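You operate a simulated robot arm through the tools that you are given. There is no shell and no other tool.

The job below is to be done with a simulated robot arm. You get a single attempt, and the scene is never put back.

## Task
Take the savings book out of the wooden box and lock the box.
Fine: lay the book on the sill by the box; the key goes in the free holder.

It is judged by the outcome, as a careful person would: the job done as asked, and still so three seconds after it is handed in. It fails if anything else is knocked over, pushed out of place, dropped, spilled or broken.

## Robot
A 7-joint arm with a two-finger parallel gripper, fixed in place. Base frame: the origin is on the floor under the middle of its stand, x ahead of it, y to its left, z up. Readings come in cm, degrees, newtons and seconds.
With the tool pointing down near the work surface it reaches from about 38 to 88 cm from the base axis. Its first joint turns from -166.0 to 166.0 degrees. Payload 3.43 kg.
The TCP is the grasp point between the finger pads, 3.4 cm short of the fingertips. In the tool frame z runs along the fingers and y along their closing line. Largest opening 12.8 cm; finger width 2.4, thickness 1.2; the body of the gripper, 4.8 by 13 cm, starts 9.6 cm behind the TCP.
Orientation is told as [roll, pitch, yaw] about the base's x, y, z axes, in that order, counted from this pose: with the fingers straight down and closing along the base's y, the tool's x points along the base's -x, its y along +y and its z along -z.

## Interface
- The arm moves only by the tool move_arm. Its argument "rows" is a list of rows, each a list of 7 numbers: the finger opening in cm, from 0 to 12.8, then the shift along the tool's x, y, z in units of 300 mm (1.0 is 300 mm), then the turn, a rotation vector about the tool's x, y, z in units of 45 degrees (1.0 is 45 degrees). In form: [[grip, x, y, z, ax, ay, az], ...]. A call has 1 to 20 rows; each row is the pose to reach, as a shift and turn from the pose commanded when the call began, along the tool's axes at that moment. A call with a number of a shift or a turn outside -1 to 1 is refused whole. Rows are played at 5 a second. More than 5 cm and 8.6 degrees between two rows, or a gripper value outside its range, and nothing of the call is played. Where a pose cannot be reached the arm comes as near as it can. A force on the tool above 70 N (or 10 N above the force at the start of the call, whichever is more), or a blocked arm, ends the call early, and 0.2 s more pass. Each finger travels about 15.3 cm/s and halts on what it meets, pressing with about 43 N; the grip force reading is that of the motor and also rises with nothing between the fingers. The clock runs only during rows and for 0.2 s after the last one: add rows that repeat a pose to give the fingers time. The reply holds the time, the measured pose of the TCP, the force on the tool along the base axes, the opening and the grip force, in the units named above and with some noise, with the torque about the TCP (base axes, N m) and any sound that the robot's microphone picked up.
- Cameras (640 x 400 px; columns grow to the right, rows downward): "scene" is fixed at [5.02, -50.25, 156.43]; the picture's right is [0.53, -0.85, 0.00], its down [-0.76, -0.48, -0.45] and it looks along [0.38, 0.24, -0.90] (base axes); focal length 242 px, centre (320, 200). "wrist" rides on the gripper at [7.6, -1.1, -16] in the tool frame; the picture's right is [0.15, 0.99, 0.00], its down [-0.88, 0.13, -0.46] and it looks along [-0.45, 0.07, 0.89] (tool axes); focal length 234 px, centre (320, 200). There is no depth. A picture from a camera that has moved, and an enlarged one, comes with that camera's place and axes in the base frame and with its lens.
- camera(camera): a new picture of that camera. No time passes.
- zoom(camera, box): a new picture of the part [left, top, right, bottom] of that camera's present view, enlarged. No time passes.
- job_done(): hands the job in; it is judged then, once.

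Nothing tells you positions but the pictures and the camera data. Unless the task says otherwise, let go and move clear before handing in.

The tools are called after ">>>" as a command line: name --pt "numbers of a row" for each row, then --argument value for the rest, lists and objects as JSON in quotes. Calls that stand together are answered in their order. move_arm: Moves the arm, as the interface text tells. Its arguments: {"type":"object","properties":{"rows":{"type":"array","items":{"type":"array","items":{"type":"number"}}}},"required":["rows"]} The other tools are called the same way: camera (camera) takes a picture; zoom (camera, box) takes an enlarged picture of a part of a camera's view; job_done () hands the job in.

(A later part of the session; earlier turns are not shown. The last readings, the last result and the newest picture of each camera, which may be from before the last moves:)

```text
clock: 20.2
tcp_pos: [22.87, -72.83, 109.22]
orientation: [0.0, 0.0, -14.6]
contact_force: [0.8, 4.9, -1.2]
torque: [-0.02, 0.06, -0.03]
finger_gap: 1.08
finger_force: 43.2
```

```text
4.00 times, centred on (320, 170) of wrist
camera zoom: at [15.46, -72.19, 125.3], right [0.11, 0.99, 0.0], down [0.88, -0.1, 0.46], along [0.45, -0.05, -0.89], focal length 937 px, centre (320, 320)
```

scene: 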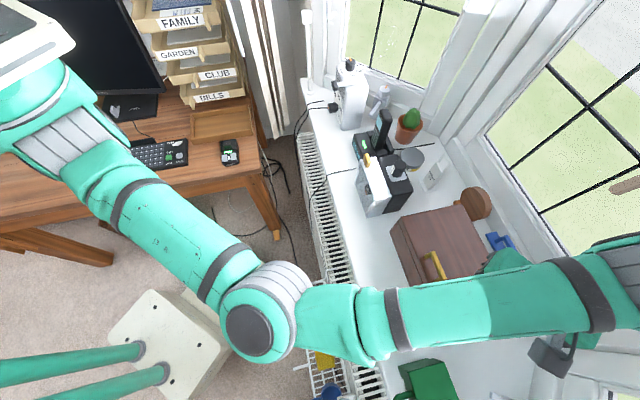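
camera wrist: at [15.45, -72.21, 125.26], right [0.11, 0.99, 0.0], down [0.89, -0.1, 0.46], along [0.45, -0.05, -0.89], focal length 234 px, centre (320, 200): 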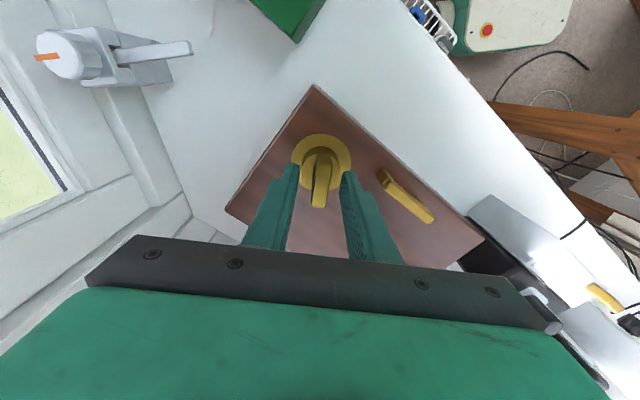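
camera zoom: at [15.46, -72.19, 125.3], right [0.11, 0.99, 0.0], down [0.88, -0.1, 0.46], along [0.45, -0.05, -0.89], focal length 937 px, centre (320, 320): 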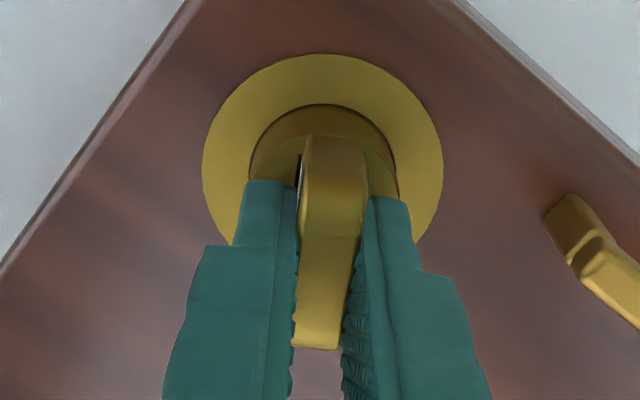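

I have a good grip on the key. I'll do a small 0.3 cm upward pull to see whether it slides out or is captive.

>>> move_arm --pt "0.8 0 0 -0.005 0 0 0" --pt "0.8 0 0 -0.01 0 0 0" --pt "0.8 0 0 -0.01 0 0 0"

>>> zoom --camera "wrist" --box '[260, 120, 380, 220]'

>>> zoom --camera "scene" --box '[380, 200, 460, 260]'

```text
clock: 21.0
tcp_pos: [23.0, -73.05, 109.5]
orientation: [0.1, -0.1, -14.6]
contact_force: [3.9, -2.1, -14.6]
torque: [0.34, 0.53, 0.01]
finger_gap: 1.07
finger_force: 42.4
```

```text
4.00 times, centred on (320, 170) of wrist
camera zoom: at [15.53, -72.27, 125.51], right [0.11, 0.99, 0.0], down [0.89, -0.1, 0.46], along [0.45, -0.05, -0.89], focal length 937 px, centre (320, 320)
```

zoom: 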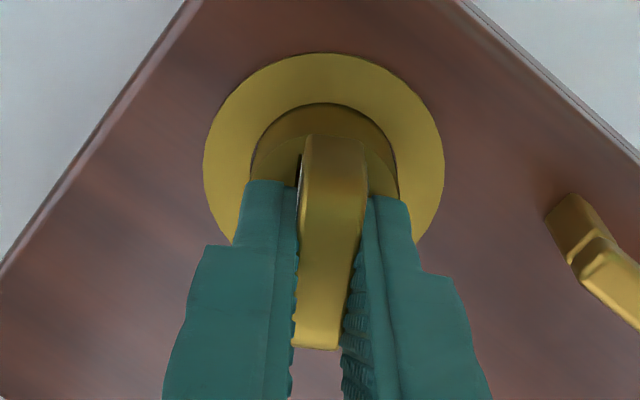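

```text
6.67 times, centred on (420, 230) of scene
camera zoom: at [5.02, -50.25, 156.43], right [0.53, -0.85, 0.0], down [-0.76, -0.48, -0.45], along [0.38, 0.24, -0.9], focal length 1611 px, centre (-347, 0)
```

zoom: 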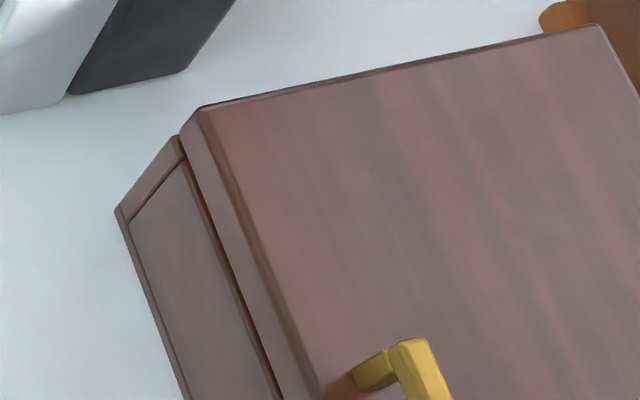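

The lid rose along with the key, so the key is captive and will stay in the lock while the lid opens. I'll lower it, let go, and rise.

>>> move_arm --pt "0.8 0 0 0.005 0 0 0" --pt "0.8 0 0 0.01 0 0 0" --pt "0.8 0 0 0.01 0 0 0" --pt "2.0 0 0 0.01 0 0 0" --pt "3.6 0 0 0.01 0 0 0" --pt "3.6 0 0 0.01 0 0 0"

>>> move_arm --pt "3.6 0 0 -0.1 0 0 0" --pt "3.6 0 0 -0.2 0 0 0" --pt "3.6 0 0 -0.3 0 0 0.1" --pt "3.6 0 0 -0.35 0 0 0.25" --pt "3 0 0 -0.35 0 0 0.42" --pt "2 0 0 -0.35 0 0 0.6" --pt "1 0 0 -0.35 0 0 0.78" --pt "0 0 0 -0.35 0 0 0.96" --pt "0 0 0 -0.35 0 0 1.0"

```text
clock: 22.4
tcp_pos: [22.93, -73.01, 109.31]
orientation: [0.0, 0.0, -14.6]
contact_force: [0.4, 0.0, 0.2]
torque: [-0.01, -0.02, -0.01]
finger_gap: 3.6
finger_force: 0.1
```

```text
clock: 24.4
tcp_pos: [22.99, -73.08, 119.76]
orientation: [-0.1, 0.0, -59.7]
contact_force: [0.4, -0.1, -0.3]
torque: [0.01, -0.01, 0.0]
finger_gap: 0.0
finger_force: 33.3
```

>>> move_arm --pt "0 0.03 0.04 0 0 0 0.17" --pt "0 0.06 0.08 0 0 0 0.34" --pt "0 0.09 0.12 0 0 0 0.51" --pt "0 0.12 0.16 0 0 0 0.68" --pt "0 0.15 0.2 0 0 0 0.85" --pt "0 0.178 0.236 0 0 0 1.0"

>>> move_arm --pt "0 0 0 0.08 0 0 0.17" --pt "0 0 0 0.16 0 0 0.34" --pt "0 0 0 0.22 0 0 0.51" --pt "0 0 0 0.24 0 0 0.673" --pt "0 0 0 0.25 0 0 0.673" --pt "0 0 0 0.25 0 0 0.673"

>>> camera --camera "wrist"

```text
clock: 25.8
tcp_pos: [26.35, -64.71, 119.8]
orientation: [0.0, 0.0, -104.7]
contact_force: [0.2, 0.7, -0.3]
torque: [0.01, 0.0, 0.0]
finger_gap: 0.0
finger_force: 32.6
```

```text
clock: 27.2
tcp_pos: [26.47, -64.92, 112.27]
orientation: [0.0, 0.0, -134.9]
contact_force: [0.1, -0.2, 0.6]
torque: [-0.03, 0.02, 0.0]
finger_gap: 0.0
finger_force: 32.8
```

```text
taken
camera wrist: at [31.08, -58.79, 128.25], right [0.8, -0.59, 0.0], down [-0.53, -0.72, 0.46], along [-0.27, -0.37, -0.89], focal length 234 px, centre (320, 200)
```

wrist: 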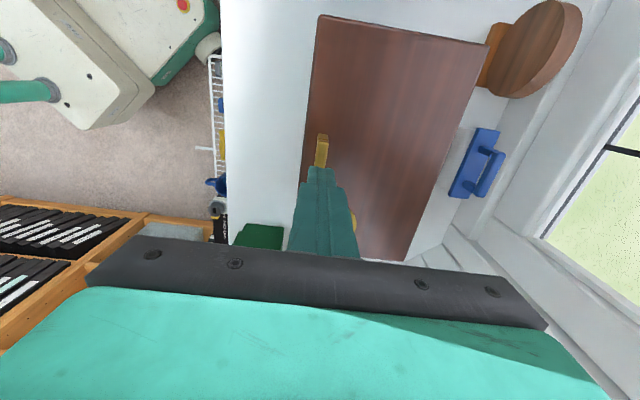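

I'll probe the handle's top gently with closed fingertips to get its exact height.

>>> move_arm --pt "0 0 0 0.02 0 0 0" --pt "0 0 0 0.04 0 0 0" --pt "0 0 0 0.05 0 0 0" --pt "0 0 0 0.05 0 0 0"

>>> move_arm --pt "0 0 0 0.005 0 0 0" --pt "0 0 0 0.01 0 0 0" --pt "0 0 0 0.01 0 0 0"

>>> move_arm --pt "0 0 0 0.005 0 0 0" --pt "0 0 0 0.01 0 0 0" --pt "0 0 0 0.01 0 0 0"

```text
clock: 28.2
tcp_pos: [26.3, -64.79, 110.74]
orientation: [0.1, 0.0, -135.0]
contact_force: [0.8, -1.0, 0.5]
torque: [-0.01, -0.01, 0.02]
finger_gap: 0.0
finger_force: 32.2
```

```text
clock: 29.0
tcp_pos: [26.4, -64.82, 110.59]
orientation: [0.0, -0.1, -134.9]
contact_force: [0.0, -0.4, -0.3]
torque: [0.0, 0.02, 0.02]
finger_gap: 0.0
finger_force: 33.0
```

```text
clock: 29.8
tcp_pos: [26.43, -64.82, 110.19]
orientation: [0.1, 0.0, -134.9]
contact_force: [-0.2, 0.1, 0.5]
torque: [-0.04, 0.02, 0.01]
finger_gap: 0.0
finger_force: 33.1
```

>>> move_arm --pt "0 0 0 0.005 0 0 0" --pt "0 0 0 0.01 0 0 0" --pt "0 0 0 0.01 0 0 0"

>>> move_arm --pt "0 0 0 0.005 0 0 0" --pt "0 0 0 0.008 0 0 0" --pt "0 0 0 0.008 0 0 0"

```text
clock: 30.6
tcp_pos: [26.38, -64.73, 110.08]
orientation: [0.3, 0.0, -134.8]
contact_force: [3.1, -1.7, 33.0]
torque: [0.02, -0.2, -0.07]
finger_gap: 0.0
finger_force: 32.7
```

```text
clock: 31.4
tcp_pos: [26.57, -64.67, 110.11]
orientation: [0.3, 0.0, -134.9]
contact_force: [7.1, -5.3, 61.0]
torque: [-0.03, -0.39, 0.4]
finger_gap: 0.01
finger_force: 32.5
```

Contact puts the handle's top at z≈106.7. Now I'll back off up and toward the front, then tilt the tool horizontal to approach the bar from the front, which suits the lid's swing.

>>> move_arm --pt "0 0 0 -0.05 0 0 0" --pt "0 0 0 -0.15 0 0 0" --pt "0 0 -0.1 -0.25 0 0 0" --pt "0 0 -0.23 -0.3 0 0 0" --pt "0 0 -0.36 -0.3 0 0 0" --pt "0 0 -0.46 -0.3 0 0 0" --pt "0 0 -0.5 -0.3 0 0 0"

>>> move_arm --pt "0 0 0 0 -0.17 0 0" --pt "0 0 0 0 -0.34 0 0" --pt "1 0 0 0 -0.51 0 0" --pt "2 0 0 0 -0.68 0 0" --pt "2.5 0 0 0 -0.85 0 0" --pt "2.5 0 0 0 -1.0 0 0" --pt "2.5 0 0 0 -1.0 0 0"

>>> camera --camera "wrist"

>>> camera --camera "scene"

```text
clock: 33.0
tcp_pos: [15.81, -54.15, 118.68]
orientation: [0.1, 0.0, -134.9]
contact_force: [0.4, 0.1, 0.6]
torque: [-0.02, 0.02, -0.02]
finger_gap: 0.02
finger_force: 33.1
```

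```text
clock: 34.6
tcp_pos: [15.72, -54.23, 118.7]
orientation: [45.1, 0.1, -134.8]
contact_force: [0.0, -0.4, 0.7]
torque: [-0.01, -0.06, 0.02]
finger_gap: 2.48
finger_force: 0.1
```

```text
taken
camera wrist: at [12.57, -40.36, 129.17], right [0.6, -0.39, 0.7], down [-0.78, -0.46, 0.41], along [0.16, -0.8, -0.58], focal length 234 px, centre (320, 200)
```

wrist: 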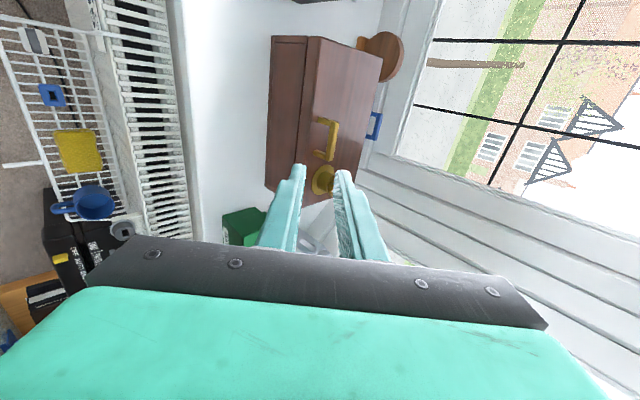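

```text
taken
```

scene: 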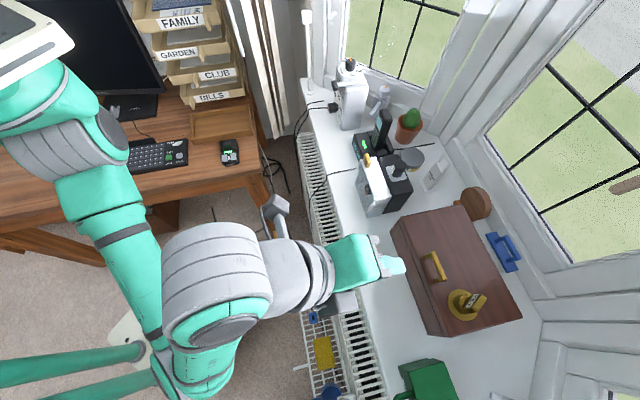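

>>> zoom --camera "wrist" --box '[255, 25, 415, 205]'

>>> zoom --camera "wrist" --box '[0, 0, 190, 240]'

>>> zoom --camera "scene" --box '[380, 180, 540, 340]'

```text
2.22 times, centred on (335, 115) of wrist
camera zoom: at [12.57, -40.36, 129.17], right [0.6, -0.39, 0.7], down [-0.78, -0.46, 0.41], along [0.16, -0.8, -0.58], focal length 520 px, centre (287, 389)
```

zoom: 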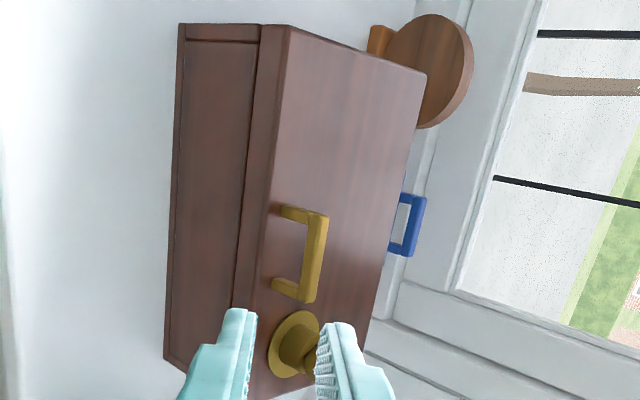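

```text
1.67 times, centred on (95, 120) of wrist
camera zoom: at [12.57, -40.36, 129.17], right [0.6, -0.39, 0.7], down [-0.78, -0.46, 0.41], along [0.16, -0.8, -0.58], focal length 390 px, centre (695, 333)
```

zoom: 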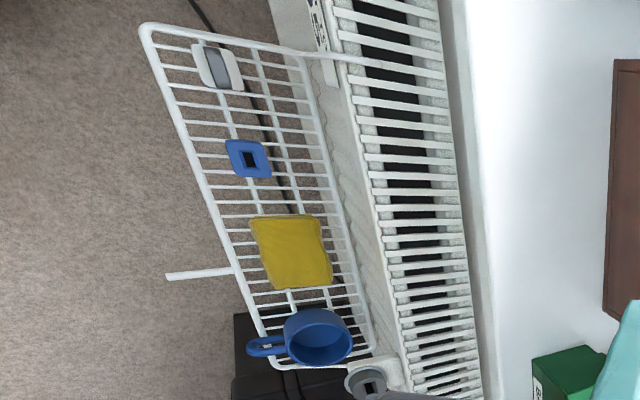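

```text
2.50 times, centred on (460, 260) of scene
camera zoom: at [5.02, -50.25, 156.43], right [0.53, -0.85, 0.0], down [-0.76, -0.48, -0.45], along [0.38, 0.24, -0.9], focal length 604 px, centre (-30, 50)
```

zoom: 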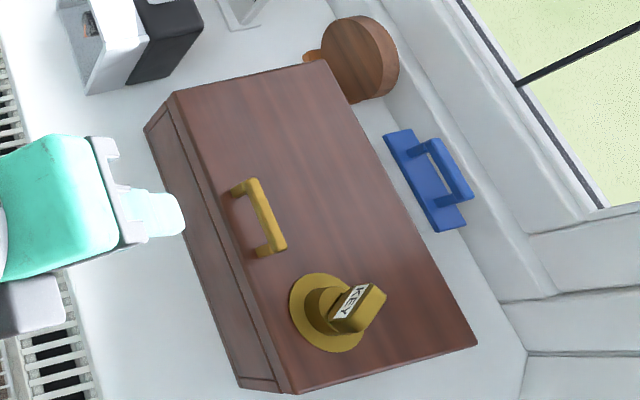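

>>> move_arm --pt "2.5 0 0 0 -0.17 0 0" --pt "2.5 0 0 0 -0.34 0 0" --pt "2.5 0 0 0 -0.51 0 0" --pt "2.5 0 0 0 -0.68 0 0" --pt "2.5 0 0 0 -0.85 0 0" --pt "2.5 0 0 0 -1.0 0 0" --pt "2.5 0 0 0 -1.0 0 0"

>>> camera --camera "wrist"

>>> camera --camera "scene"

```text
clock: 36.2
tcp_pos: [15.64, -54.23, 118.67]
orientation: [90.2, 0.0, -135.0]
contact_force: [-0.4, -0.9, 0.1]
torque: [0.01, -0.01, -0.07]
finger_gap: 2.48
finger_force: 0.1
```

```text
taken
camera wrist: at [9.92, -37.67, 117.56], right [0.1, 0.1, 0.99], down [-0.94, -0.3, 0.13], along [0.31, -0.95, 0.07], focal length 234 px, centre (320, 200)
```

wrist: 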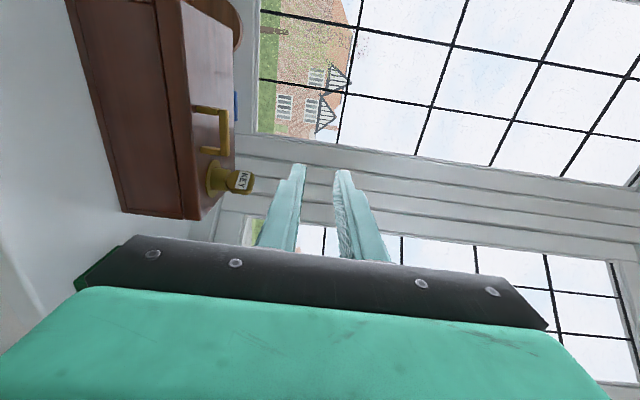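

```text
taken
```

scene: 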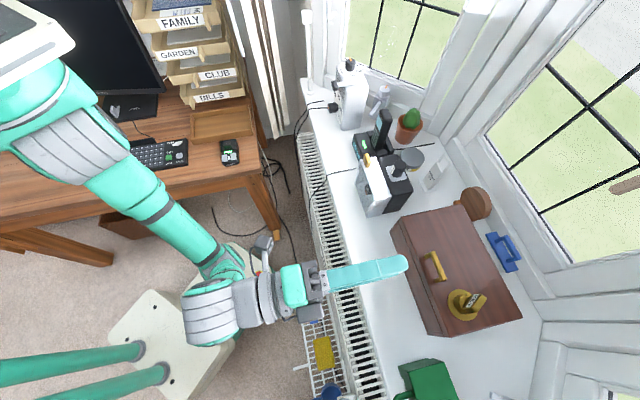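

>>> zoom --camera "wrist" --box '[60, 0, 300, 230]'

>>> zoom --camera "wrist" --box '[160, 80, 270, 210]'

```text
1.74 times, centred on (180, 115) of wrist
camera zoom: at [9.92, -37.67, 117.56], right [0.1, 0.1, 0.99], down [-0.94, -0.3, 0.13], along [0.31, -0.95, 0.07], focal length 407 px, centre (564, 348)
```

zoom: 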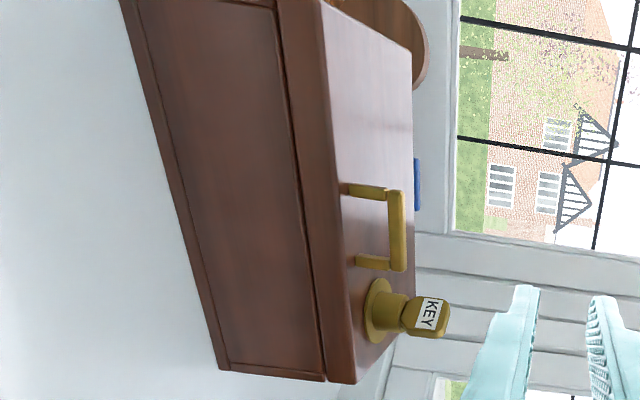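

```text
3.08 times, centred on (215, 145) of wrist
camera zoom: at [9.92, -37.67, 117.56], right [0.1, 0.1, 0.99], down [-0.94, -0.3, 0.13], along [0.31, -0.95, 0.07], focal length 720 px, centre (643, 369)
```

zoom: 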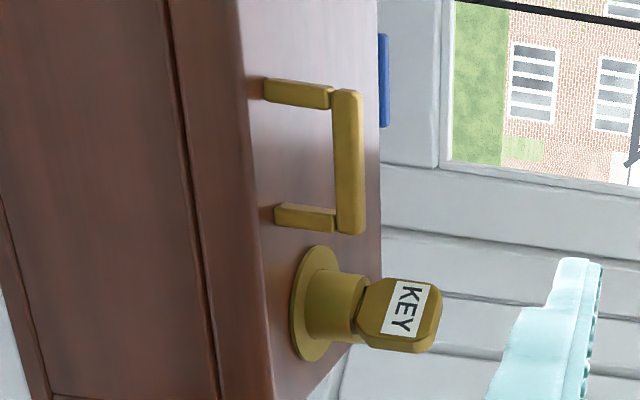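

The side view confirms the handle bar's center at z≈106.15, the lid's top at z≈103.0 and its seam at z≈100.7. I'll lower the horizontal tool to bar height and advance part way.

>>> move_arm --pt "2.5 0 -0.12 0 0 0 0" --pt "2.5 0 -0.24 0 0 0 0" --pt "2.5 0 -0.36 0 0 0 0" --pt "2.5 0 -0.417 0.08 0 0 0" --pt "2.5 0 -0.417 0.2 0 0 0" --pt "2.5 0 -0.417 0.25 0 0 0" --pt "2.5 0 -0.417 0.25 0 0 0"

>>> camera --camera "wrist"

>>> zoom --camera "wrist" --box '[200, 80, 380, 230]'

>>> camera --camera "scene"

```text
clock: 37.8
tcp_pos: [21.23, -59.51, 106.08]
orientation: [90.0, -0.1, -134.9]
contact_force: [-0.6, -0.2, 0.6]
torque: [0.02, 0.05, 0.0]
finger_gap: 2.49
finger_force: 0.0
```

```text
taken
camera wrist: at [15.31, -43.0, 104.99], right [0.1, 0.1, 0.99], down [-0.94, -0.3, 0.13], along [0.31, -0.95, 0.07], focal length 234 px, centre (320, 200)
```

wrist: 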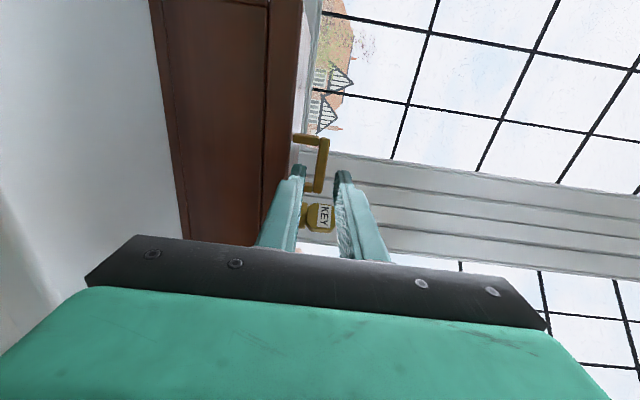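

```text
2.67 times, centred on (290, 155) of wrist
camera zoom: at [15.31, -43.0, 104.99], right [0.1, 0.1, 0.99], down [-0.94, -0.3, 0.13], along [0.31, -0.95, 0.07], focal length 624 px, centre (400, 320)
```

zoom: 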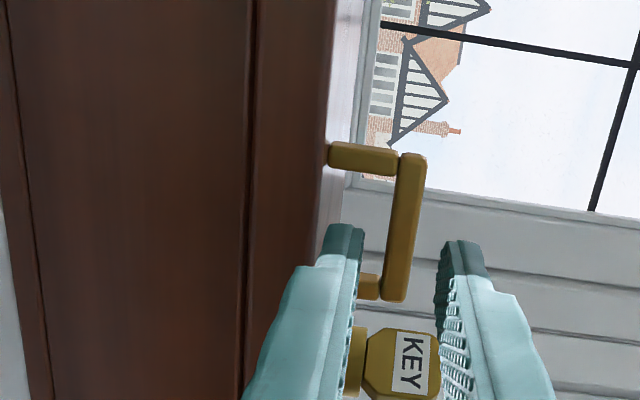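

```text
taken
```

scene: 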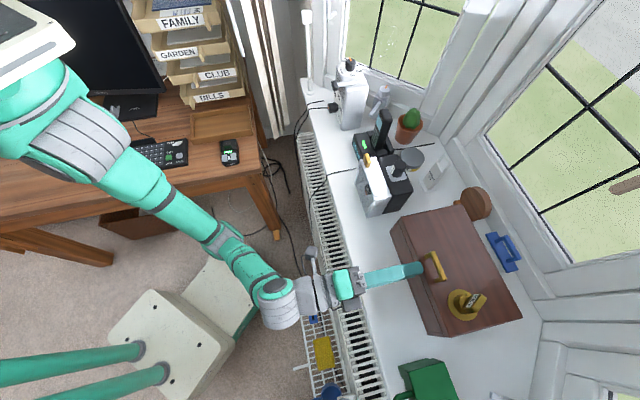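

The bar lines up vertically and sideways between the open fingers. I'll advance about 6.6 cm so the lower finger slips under it.

>>> move_arm --pt "2.5 0 0 0.07 0 0 0" --pt "2.5 0 0 0.14 0 0 0" --pt "2.5 0 0 0.19 0 0 0" --pt "2.5 0 0 0.22 0 0 0" --pt "2.5 0 0 0.22 0 0 0"

>>> zoom --camera "wrist" --box '[230, 100, 410, 250]'

>>> zoom --camera "scene" --box '[380, 180, 540, 340]'

```text
clock: 39.0
tcp_pos: [25.79, -64.19, 106.09]
orientation: [90.1, 0.1, -135.0]
contact_force: [-0.5, -0.4, 0.0]
torque: [0.0, 0.01, 0.02]
finger_gap: 2.51
finger_force: 0.1
```

```text
2.67 times, centred on (320, 175) of wrist
camera zoom: at [19.99, -47.64, 105.01], right [0.1, 0.1, 0.99], down [-0.94, -0.3, 0.13], along [0.31, -0.95, 0.07], focal length 624 px, centre (320, 267)
```

zoom: 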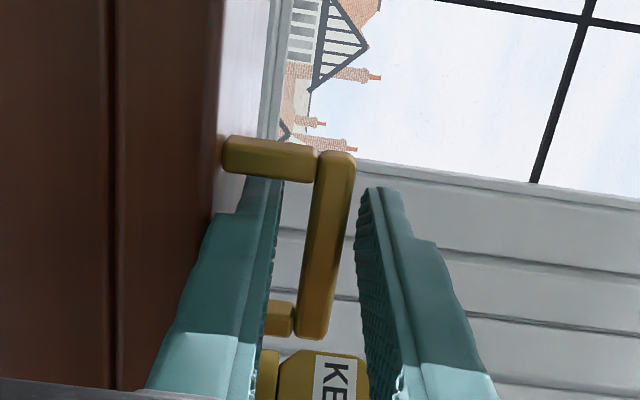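

```text
2.50 times, centred on (460, 260) of scene
camera zoom: at [5.02, -50.25, 156.43], right [0.53, -0.85, 0.0], down [-0.76, -0.48, -0.45], along [0.38, 0.24, -0.9], focal length 604 px, centre (-30, 50)
```

zoom: 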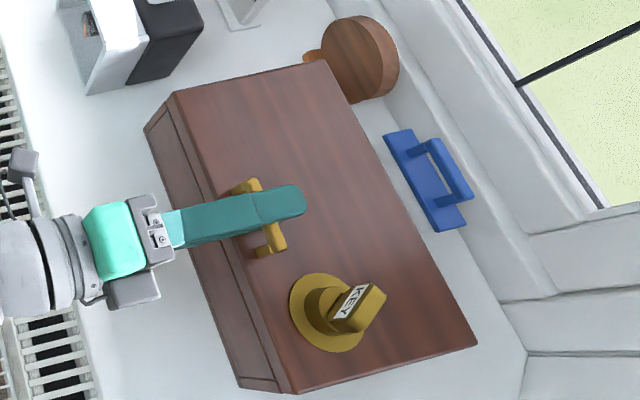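

The fingers straddle the bar. I'll loosely close to cage it, then lift the lid along its hinge arc in small steps while watching forces.

>>> move_arm --pt "2.0 0 0 0 0 0 0" --pt "1.6 0 0 0 0 0 0" --pt "1.6 0 0 0 0 0 0"

>>> move_arm --pt "1.6 0 0.0261 0.0103 0.0667 0 0" --pt "1.6 0 0.0516 0.0219 0.1333 0 0" --pt "1.6 0 0.0765 0.0349 0.2 0 0" --pt "1.6 0 0.0765 0.0349 0.2 0 0"

>>> zoom --camera "wrist" --box '[230, 100, 410, 250]'

>>> zoom --camera "scene" --box '[380, 180, 540, 340]'

```text
clock: 39.8
tcp_pos: [25.88, -64.21, 106.03]
orientation: [90.0, 0.0, -134.9]
contact_force: [-0.3, 0.3, -0.2]
torque: [0.03, 0.02, 0.0]
finger_gap: 1.59
finger_force: 0.0
```

```text
clock: 40.8
tcp_pos: [26.41, -64.95, 108.39]
orientation: [81.0, 0.0, -135.0]
contact_force: [-0.3, -0.5, -0.7]
torque: [0.0, 0.0, 0.02]
finger_gap: 1.63
finger_force: 0.2
```

```text
2.67 times, centred on (320, 175) of wrist
camera zoom: at [20.61, -48.37, 109.8], right [0.21, -0.01, 0.98], down [-0.93, -0.32, 0.2], along [0.31, -0.95, -0.07], focal length 624 px, centre (320, 267)
```

zoom: 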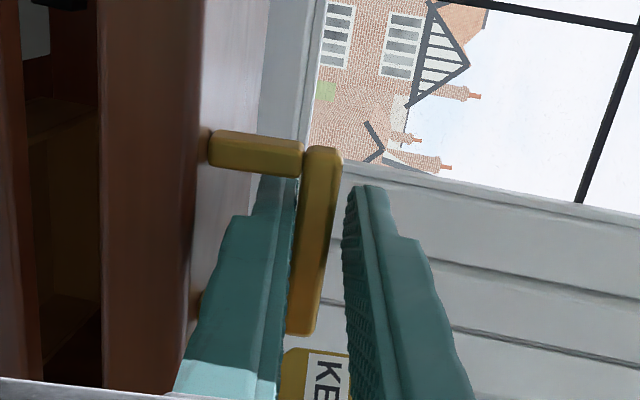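

```text
2.50 times, centred on (460, 260) of scene
camera zoom: at [5.02, -50.25, 156.43], right [0.53, -0.85, 0.0], down [-0.76, -0.48, -0.45], along [0.38, 0.24, -0.9], focal length 604 px, centre (-30, 50)
```

zoom: 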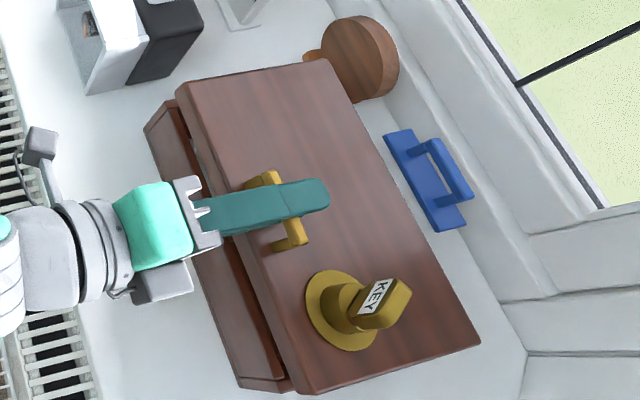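

The lid opens smoothly with almost no load, so the hinge seems to hold by friction. I'll continue the swing.

>>> move_arm --pt "1.6 0 0.0261 0.0103 0.0667 0 0" --pt "1.6 0 0.0516 0.0219 0.1333 0 0" --pt "1.6 0 0.0765 0.0349 0.2 0 0" --pt "1.6 0 0.1006 0.0491 0.2667 0 0" --pt "1.6 0 0.124 0.0646 0.3333 0 0" --pt "1.6 0 0.124 0.0646 0.3333 0 0"

>>> zoom --camera "wrist" --box '[230, 100, 410, 250]'

>>> zoom --camera "scene" --box '[380, 180, 540, 340]'

```text
clock: 42.2
tcp_pos: [28.4, -66.63, 111.84]
orientation: [65.9, -0.1, -134.8]
contact_force: [-0.2, -0.8, -3.6]
torque: [0.05, -0.06, 0.01]
finger_gap: 1.79
finger_force: 1.5
```

```text
2.67 times, centred on (320, 175) of wrist
camera zoom: at [23.15, -50.73, 117.32], right [0.39, -0.18, 0.9], down [-0.88, -0.37, 0.3], along [0.28, -0.91, -0.3], focal length 624 px, centre (320, 267)
```

zoom: 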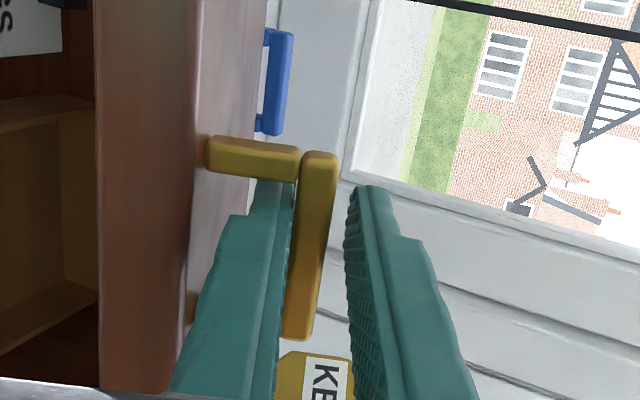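

```text
2.50 times, centred on (460, 260) of scene
camera zoom: at [5.02, -50.25, 156.43], right [0.53, -0.85, 0.0], down [-0.76, -0.48, -0.45], along [0.38, 0.24, -0.9], focal length 604 px, centre (-30, 50)
```

zoom: 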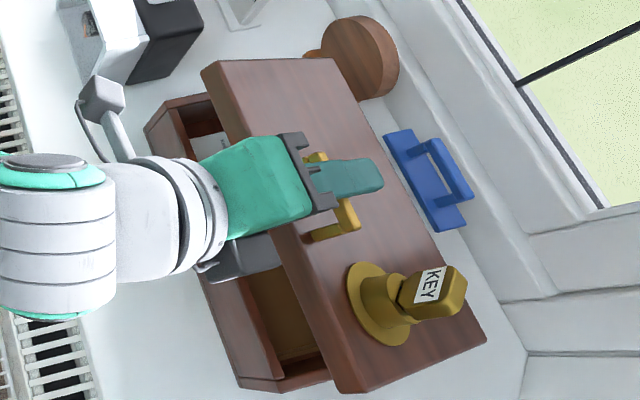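

>>> move_arm --pt "1.6 0 0.0261 0.0103 0.0667 0 0" --pt "1.6 0 0.0516 0.0219 0.1333 0 0" --pt "1.6 0 0.0765 0.0349 0.2 0 0" --pt "1.6 0 0.1006 0.0491 0.2667 0 0" --pt "1.6 0 0.124 0.0646 0.3333 0 0" --pt "1.6 0 0.124 0.0646 0.3333 0 0"

>>> zoom --camera "wrist" --box '[230, 100, 410, 250]'

>>> camera --camera "scene"

```text
clock: 43.6
tcp_pos: [30.64, -69.04, 114.42]
orientation: [51.0, 0.0, -135.0]
contact_force: [-1.2, 0.2, -2.7]
torque: [0.06, -0.02, 0.0]
finger_gap: 1.76
finger_force: 1.6
```

```text
2.67 times, centred on (320, 175) of wrist
camera zoom: at [26.78, -54.43, 123.6], right [0.54, -0.34, 0.77], down [-0.81, -0.43, 0.39], along [0.2, -0.84, -0.51], focal length 624 px, centre (320, 267)
```

zoom: 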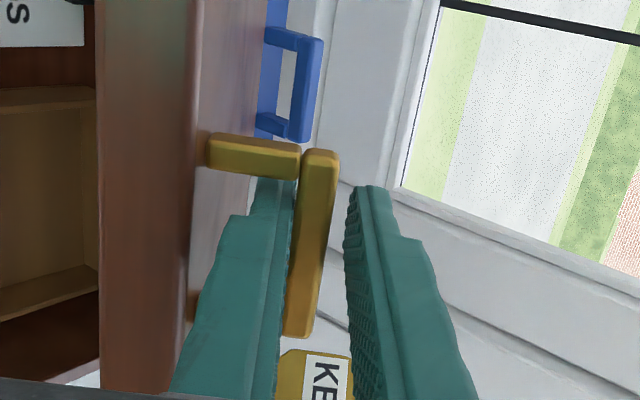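

```text
taken
```

scene: 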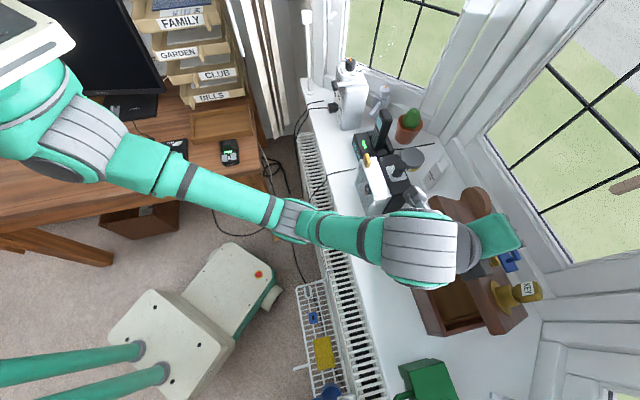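

>>> move_arm --pt "1.6 0 0.0261 0.0103 0.0667 0 0" --pt "1.6 0 0.0516 0.0219 0.1333 0 0" --pt "1.6 0 0.0765 0.0349 0.2 0 0" --pt "1.6 0 0.1006 0.0491 0.2667 0 0" --pt "1.6 0 0.124 0.0646 0.3333 0 0" --pt "1.6 0 0.124 0.0646 0.3333 0 0"

>>> move_arm --pt "1.6 0 0.0261 0.0103 0.0667 0 0" --pt "1.6 0 0.0516 0.0219 0.1333 0 0" --pt "1.6 0 0.0765 0.0349 0.2 0 0" --pt "1.6 0 0.1006 0.0491 0.2667 0 0" --pt "1.6 0 0.124 0.0646 0.3333 0 0" --pt "1.6 0 0.124 0.0646 0.3333 0 0"

>>> zoom --camera "wrist" --box '[230, 100, 410, 250]'

>>> camera --camera "wrist"

>>> camera --camera "scene"

```text
clock: 45.0
tcp_pos: [33.43, -71.7, 116.15]
orientation: [35.9, 0.0, -134.9]
contact_force: [-1.2, 0.6, 0.1]
torque: [0.0, 0.01, -0.03]
finger_gap: 1.67
finger_force: 0.5
```

```text
clock: 46.4
tcp_pos: [36.36, -74.52, 116.64]
orientation: [21.1, -0.1, -134.9]
contact_force: [-0.6, 1.6, -1.9]
torque: [0.08, -0.03, -0.05]
finger_gap: 1.67
finger_force: 0.6
```

```text
2.67 times, centred on (320, 175) of wrist
camera zoom: at [37.01, -64.44, 131.23], right [0.76, -0.55, 0.35], down [-0.65, -0.59, 0.47], along [-0.05, -0.59, -0.81], focal length 624 px, centre (320, 267)
```

zoom: 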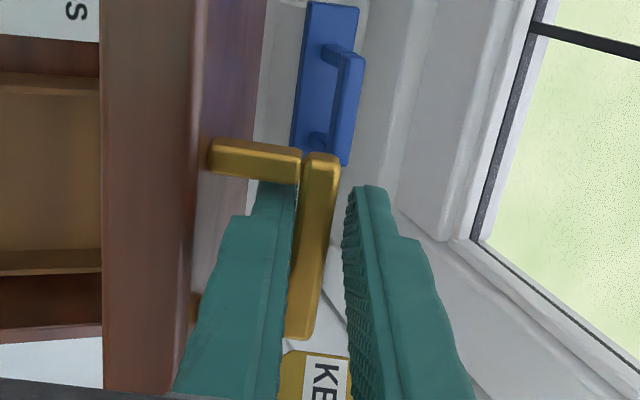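

```text
taken
camera wrist: at [37.01, -64.44, 131.23], right [0.76, -0.55, 0.35], down [-0.65, -0.59, 0.47], along [-0.05, -0.59, -0.81], focal length 234 px, centre (320, 200)
```

wrist: 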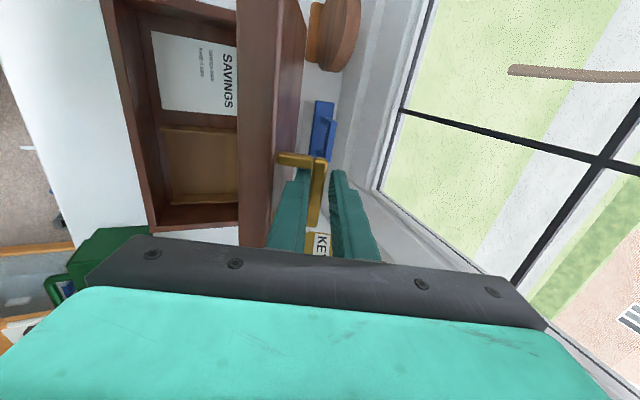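

```text
taken
```

scene: 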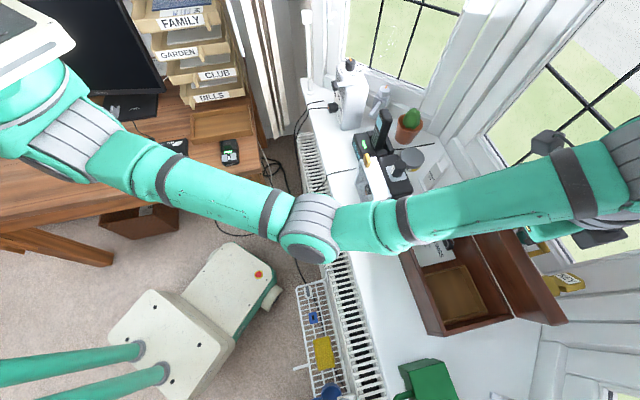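

I can see the "SAVINGS" book inside the left part of the box. I'll keep opening the lid toward vertical.

>>> move_arm --pt "1.6 0 0.0261 0.0103 0.0667 0 0" --pt "1.6 0 0.0516 0.0219 0.1333 0 0" --pt "1.6 0 0.0765 0.0349 0.2 0 0" --pt "1.6 0 0.1006 0.0491 0.2667 0 0" --pt "1.6 0 0.124 0.0646 0.3333 0 0" --pt "1.6 0 0.124 0.0646 0.3333 0 0"

>>> camera --camera "wrist"

>>> camera --camera "scene"

```text
clock: 47.8
tcp_pos: [38.58, -76.31, 116.02]
orientation: [5.9, 0.0, -134.9]
contact_force: [-1.1, 0.4, -0.8]
torque: [0.08, -0.06, 0.02]
finger_gap: 1.61
finger_force: 0.0
out of reach, approached as far as the arm can: row 5, 6
```

```text
taken
camera wrist: at [42.06, -69.07, 131.73], right [0.8, -0.59, 0.1], down [-0.56, -0.68, 0.47], along [-0.21, -0.43, -0.88], focal length 234 px, centre (320, 200)
```

wrist: 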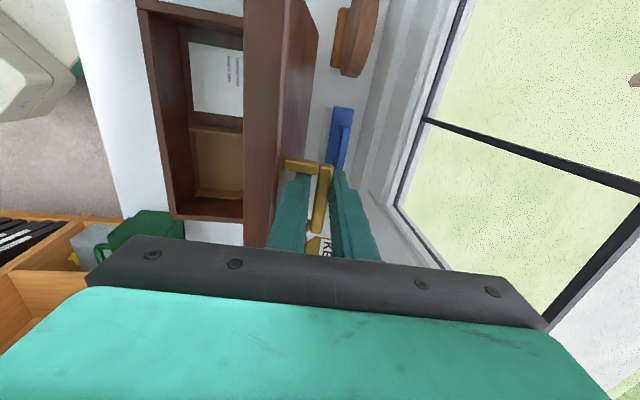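

```text
taken
```

scene: 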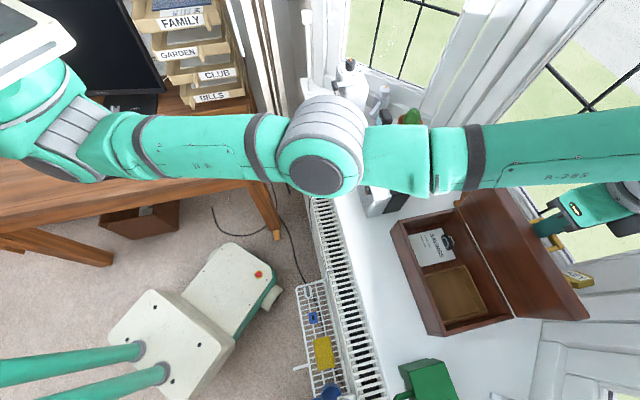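

The arm is near its reach limit with the lid around 80°. I'll check whether the lid holds there by easing the supporting finger away 0.4 cm.

>>> zoom --camera "wrist" --box '[260, 140, 380, 260]'

>>> move_arm --pt "1.6 0 -0.006 0 0 0 0" --pt "1.6 0 -0.012 0 0 0 0" --pt "1.6 0 -0.012 0 0 0 0" --pt "1.6 0 -0.012 0 0 0 0"

>>> zoom --camera "wrist" --box '[260, 140, 380, 260]'

>>> zoom --camera "scene" --box '[380, 180, 600, 340]'

```text
3.33 times, centred on (320, 200) of wrist
camera zoom: at [42.06, -69.07, 131.73], right [0.8, -0.59, 0.1], down [-0.56, -0.68, 0.47], along [-0.21, -0.43, -0.88], focal length 781 px, centre (320, 200)
```

zoom: 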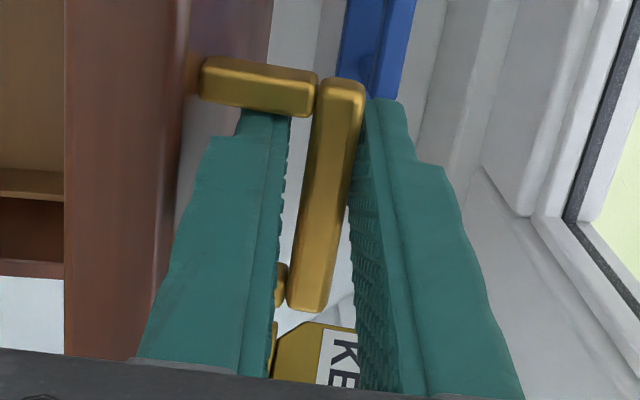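

```text
clock: 48.8
tcp_pos: [38.22, -76.11, 115.92]
orientation: [6.0, 0.0, -134.8]
contact_force: [0.3, -0.5, 0.4]
torque: [-0.04, -0.05, 0.01]
finger_gap: 1.65
finger_force: 0.5
```

```text
3.33 times, centred on (320, 200) of wrist
camera zoom: at [41.61, -68.85, 131.77], right [0.8, -0.59, 0.1], down [-0.56, -0.68, 0.47], along [-0.21, -0.43, -0.88], focal length 781 px, centre (320, 200)
```

zoom: 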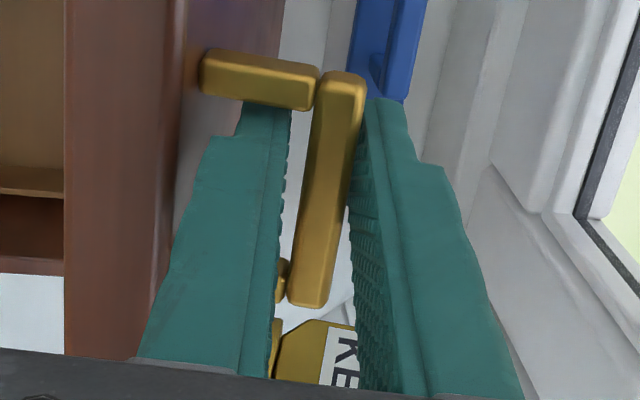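

```text
2.50 times, centred on (490, 260) of scene
camera zoom: at [5.02, -50.25, 156.43], right [0.53, -0.85, 0.0], down [-0.76, -0.48, -0.45], along [0.38, 0.24, -0.9], focal length 604 px, centre (-105, 50)
```

zoom: 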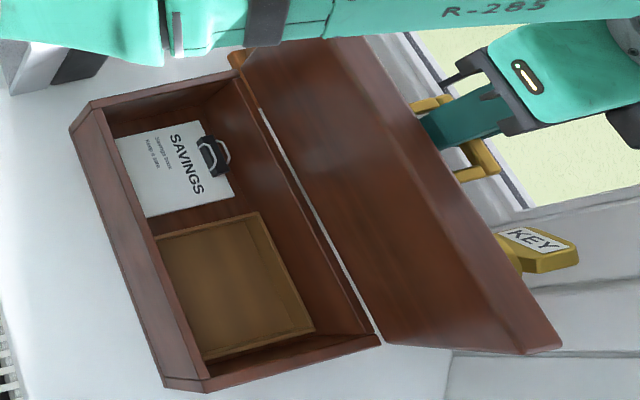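

>>> move_arm --pt "1.6 0 0.006 0 0 0 0" --pt "1.6 0 0.012 0 0 0 0" --pt "1.6 0 0.012 0 0 0 0" --pt "1.6 0 0.012 0 0 0 0"

>>> zoom --camera "wrist" --box '[260, 140, 380, 260]'

>>> zoom --camera "scene" --box '[380, 180, 600, 340]'

```text
clock: 49.8
tcp_pos: [38.49, -76.38, 116.09]
orientation: [6.0, 0.1, -134.9]
contact_force: [-0.1, 0.6, 0.4]
torque: [0.01, 0.02, -0.01]
finger_gap: 1.62
finger_force: 0.0
```

```text
3.33 times, centred on (320, 200) of wrist
camera zoom: at [41.86, -69.12, 131.83], right [0.8, -0.59, 0.1], down [-0.56, -0.68, 0.47], along [-0.21, -0.43, -0.88], focal length 781 px, centre (320, 200)
```

zoom: 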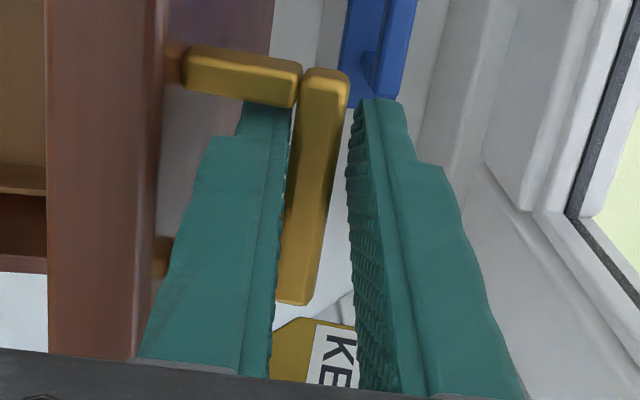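

```text
2.50 times, centred on (490, 260) of scene
camera zoom: at [5.02, -50.25, 156.43], right [0.53, -0.85, 0.0], down [-0.76, -0.48, -0.45], along [0.38, 0.24, -0.9], focal length 604 px, centre (-105, 50)
```

zoom: 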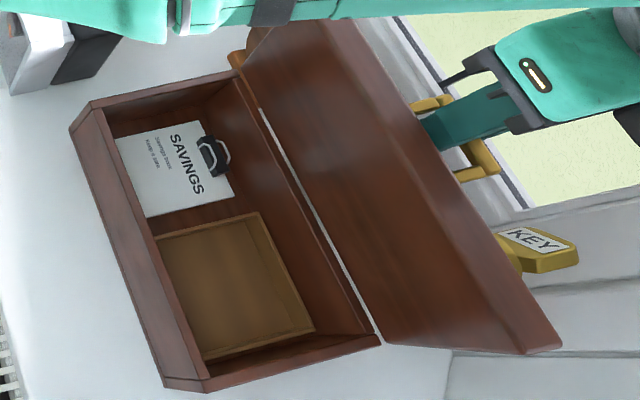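

The lid stays put on its own at about 82°, since hinge friction holds it. I'll widen the fingers slightly and withdraw upward carefully.

>>> move_arm --pt "2.0 0 0 0 0 0 0" --pt "2.2 0 0 -0.02 0 0 0" --pt "2.2 0 0 -0.05 0 0 0" --pt "2.2 0 0 -0.07 0 0 0" --pt "2.2 0 0 -0.07 0 0 0"

>>> zoom --camera "wrist" --box '[240, 120, 400, 260]'

>>> zoom --camera "scene" --box '[380, 180, 600, 340]'

```text
clock: 51.0
tcp_pos: [38.34, -76.04, 118.18]
orientation: [6.3, 0.0, -134.9]
contact_force: [0.7, 0.0, 0.8]
torque: [-0.01, 0.0, -0.01]
finger_gap: 2.21
finger_force: 0.0
```

```text
2.86 times, centred on (320, 190) of wrist
camera zoom: at [41.72, -68.78, 133.88], right [0.8, -0.59, 0.11], down [-0.56, -0.68, 0.47], along [-0.2, -0.43, -0.88], focal length 669 px, centre (320, 229)
```

zoom: 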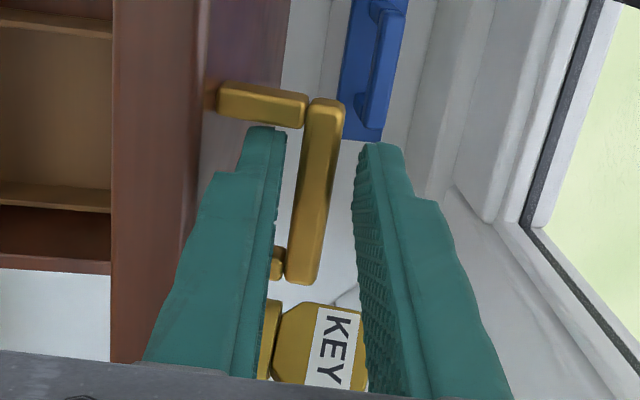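

```text
2.50 times, centred on (490, 260) of scene
camera zoom: at [5.02, -50.25, 156.43], right [0.53, -0.85, 0.0], down [-0.76, -0.48, -0.45], along [0.38, 0.24, -0.9], focal length 604 px, centre (-105, 50)
```

zoom: 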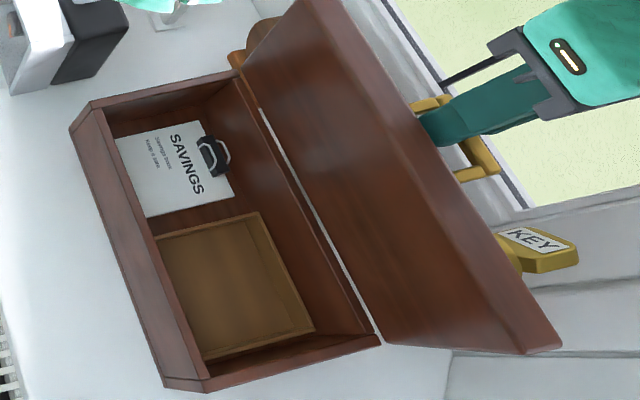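

>>> move_arm --pt "2.2 0 0.002 -0.03 0 0 0" --pt "2.2 0 0.004 -0.06 0 0 0" --pt "2.2 0 0.005 -0.09 0 0 0" --pt "2.2 0 0.005 -0.1 0 0 0"

>>> zoom --camera "wrist" --box '[240, 120, 400, 260]'

>>> zoom --camera "scene" --box '[380, 180, 600, 340]'

```text
clock: 52.0
tcp_pos: [37.65, -75.26, 120.54]
orientation: [6.0, 0.0, -135.0]
contact_force: [-0.1, 0.6, 0.6]
torque: [-0.04, 0.0, 0.03]
finger_gap: 2.19
finger_force: 0.0
out of reach, approached as far as the arm can: row 1, 2, 3, 4
```

```text
2.86 times, centred on (320, 190) of wrist
camera zoom: at [41.23, -68.09, 136.36], right [0.8, -0.59, 0.1], down [-0.56, -0.68, 0.47], along [-0.21, -0.43, -0.88], focal length 669 px, centre (320, 229)
```

zoom: 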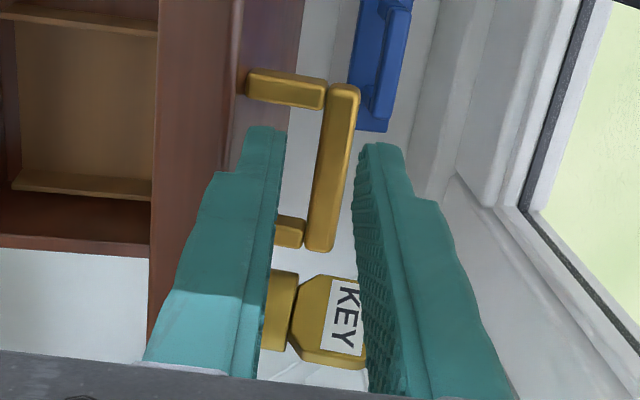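

```text
2.50 times, centred on (490, 260) of scene
camera zoom: at [5.02, -50.25, 156.43], right [0.53, -0.85, 0.0], down [-0.76, -0.48, -0.45], along [0.38, 0.24, -0.9], focal length 604 px, centre (-105, 50)
```

zoom: 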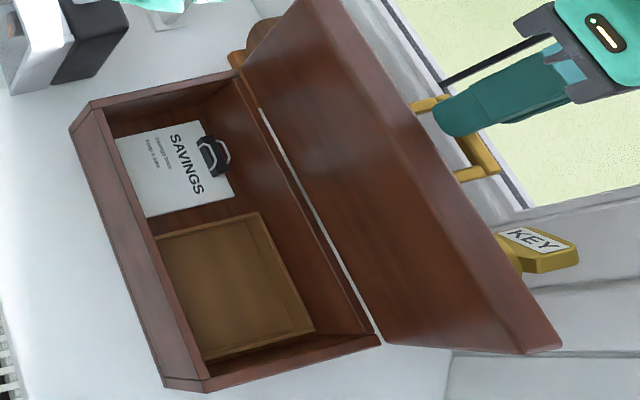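

The tips are now just above the bar, but the arm is at its reach limit. I'll tilt the tool outward to bring the wrist in, then rise clear of the lid edge.

>>> move_arm --pt "2.2 0 0 0 -0.12 0 0" --pt "2.2 0 0 0 -0.24 0 0" --pt "2.2 0 0 0 -0.36 0 0" --pt "2.2 0 0 0 -0.45 0 0" --pt "2.2 0 0 0 -0.45 0 0"

>>> zoom --camera "wrist" --box '[240, 120, 400, 260]'

>>> zoom --camera "scene" --box '[380, 180, 600, 340]'

```text
clock: 53.2
tcp_pos: [37.76, -75.24, 120.64]
orientation: [26.3, 0.0, -134.9]
contact_force: [-0.3, 1.0, -0.5]
torque: [0.02, 0.0, 0.03]
finger_gap: 2.17
finger_force: 0.1
```

```text
2.86 times, centred on (320, 190) of wrist
camera zoom: at [37.47, -64.31, 134.46], right [0.73, -0.52, 0.44], down [-0.68, -0.56, 0.47], along [0.0, -0.64, -0.77], focal length 669 px, centre (320, 229)
```

zoom: 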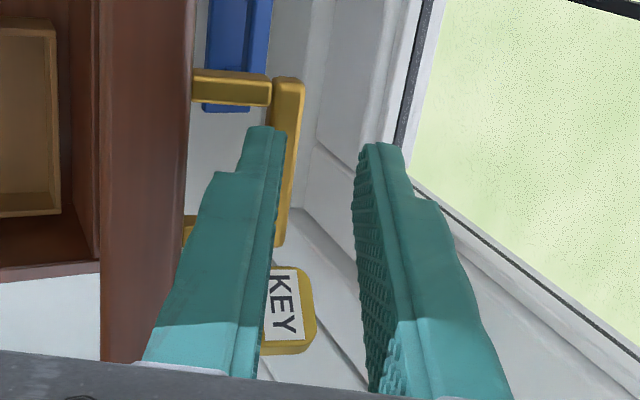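

```text
2.50 times, centred on (490, 260) of scene
camera zoom: at [5.02, -50.25, 156.43], right [0.53, -0.85, 0.0], down [-0.76, -0.48, -0.45], along [0.38, 0.24, -0.9], focal length 604 px, centre (-105, 50)
```

zoom: 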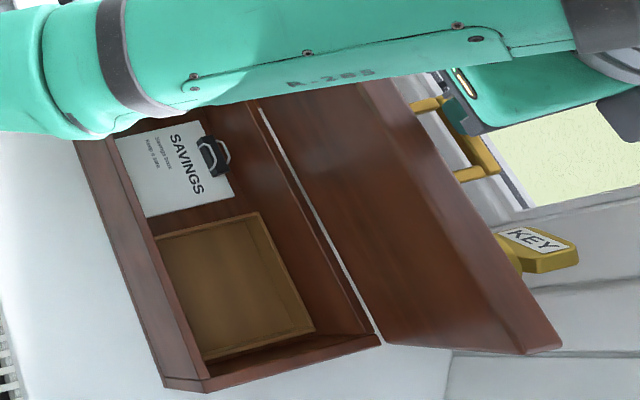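

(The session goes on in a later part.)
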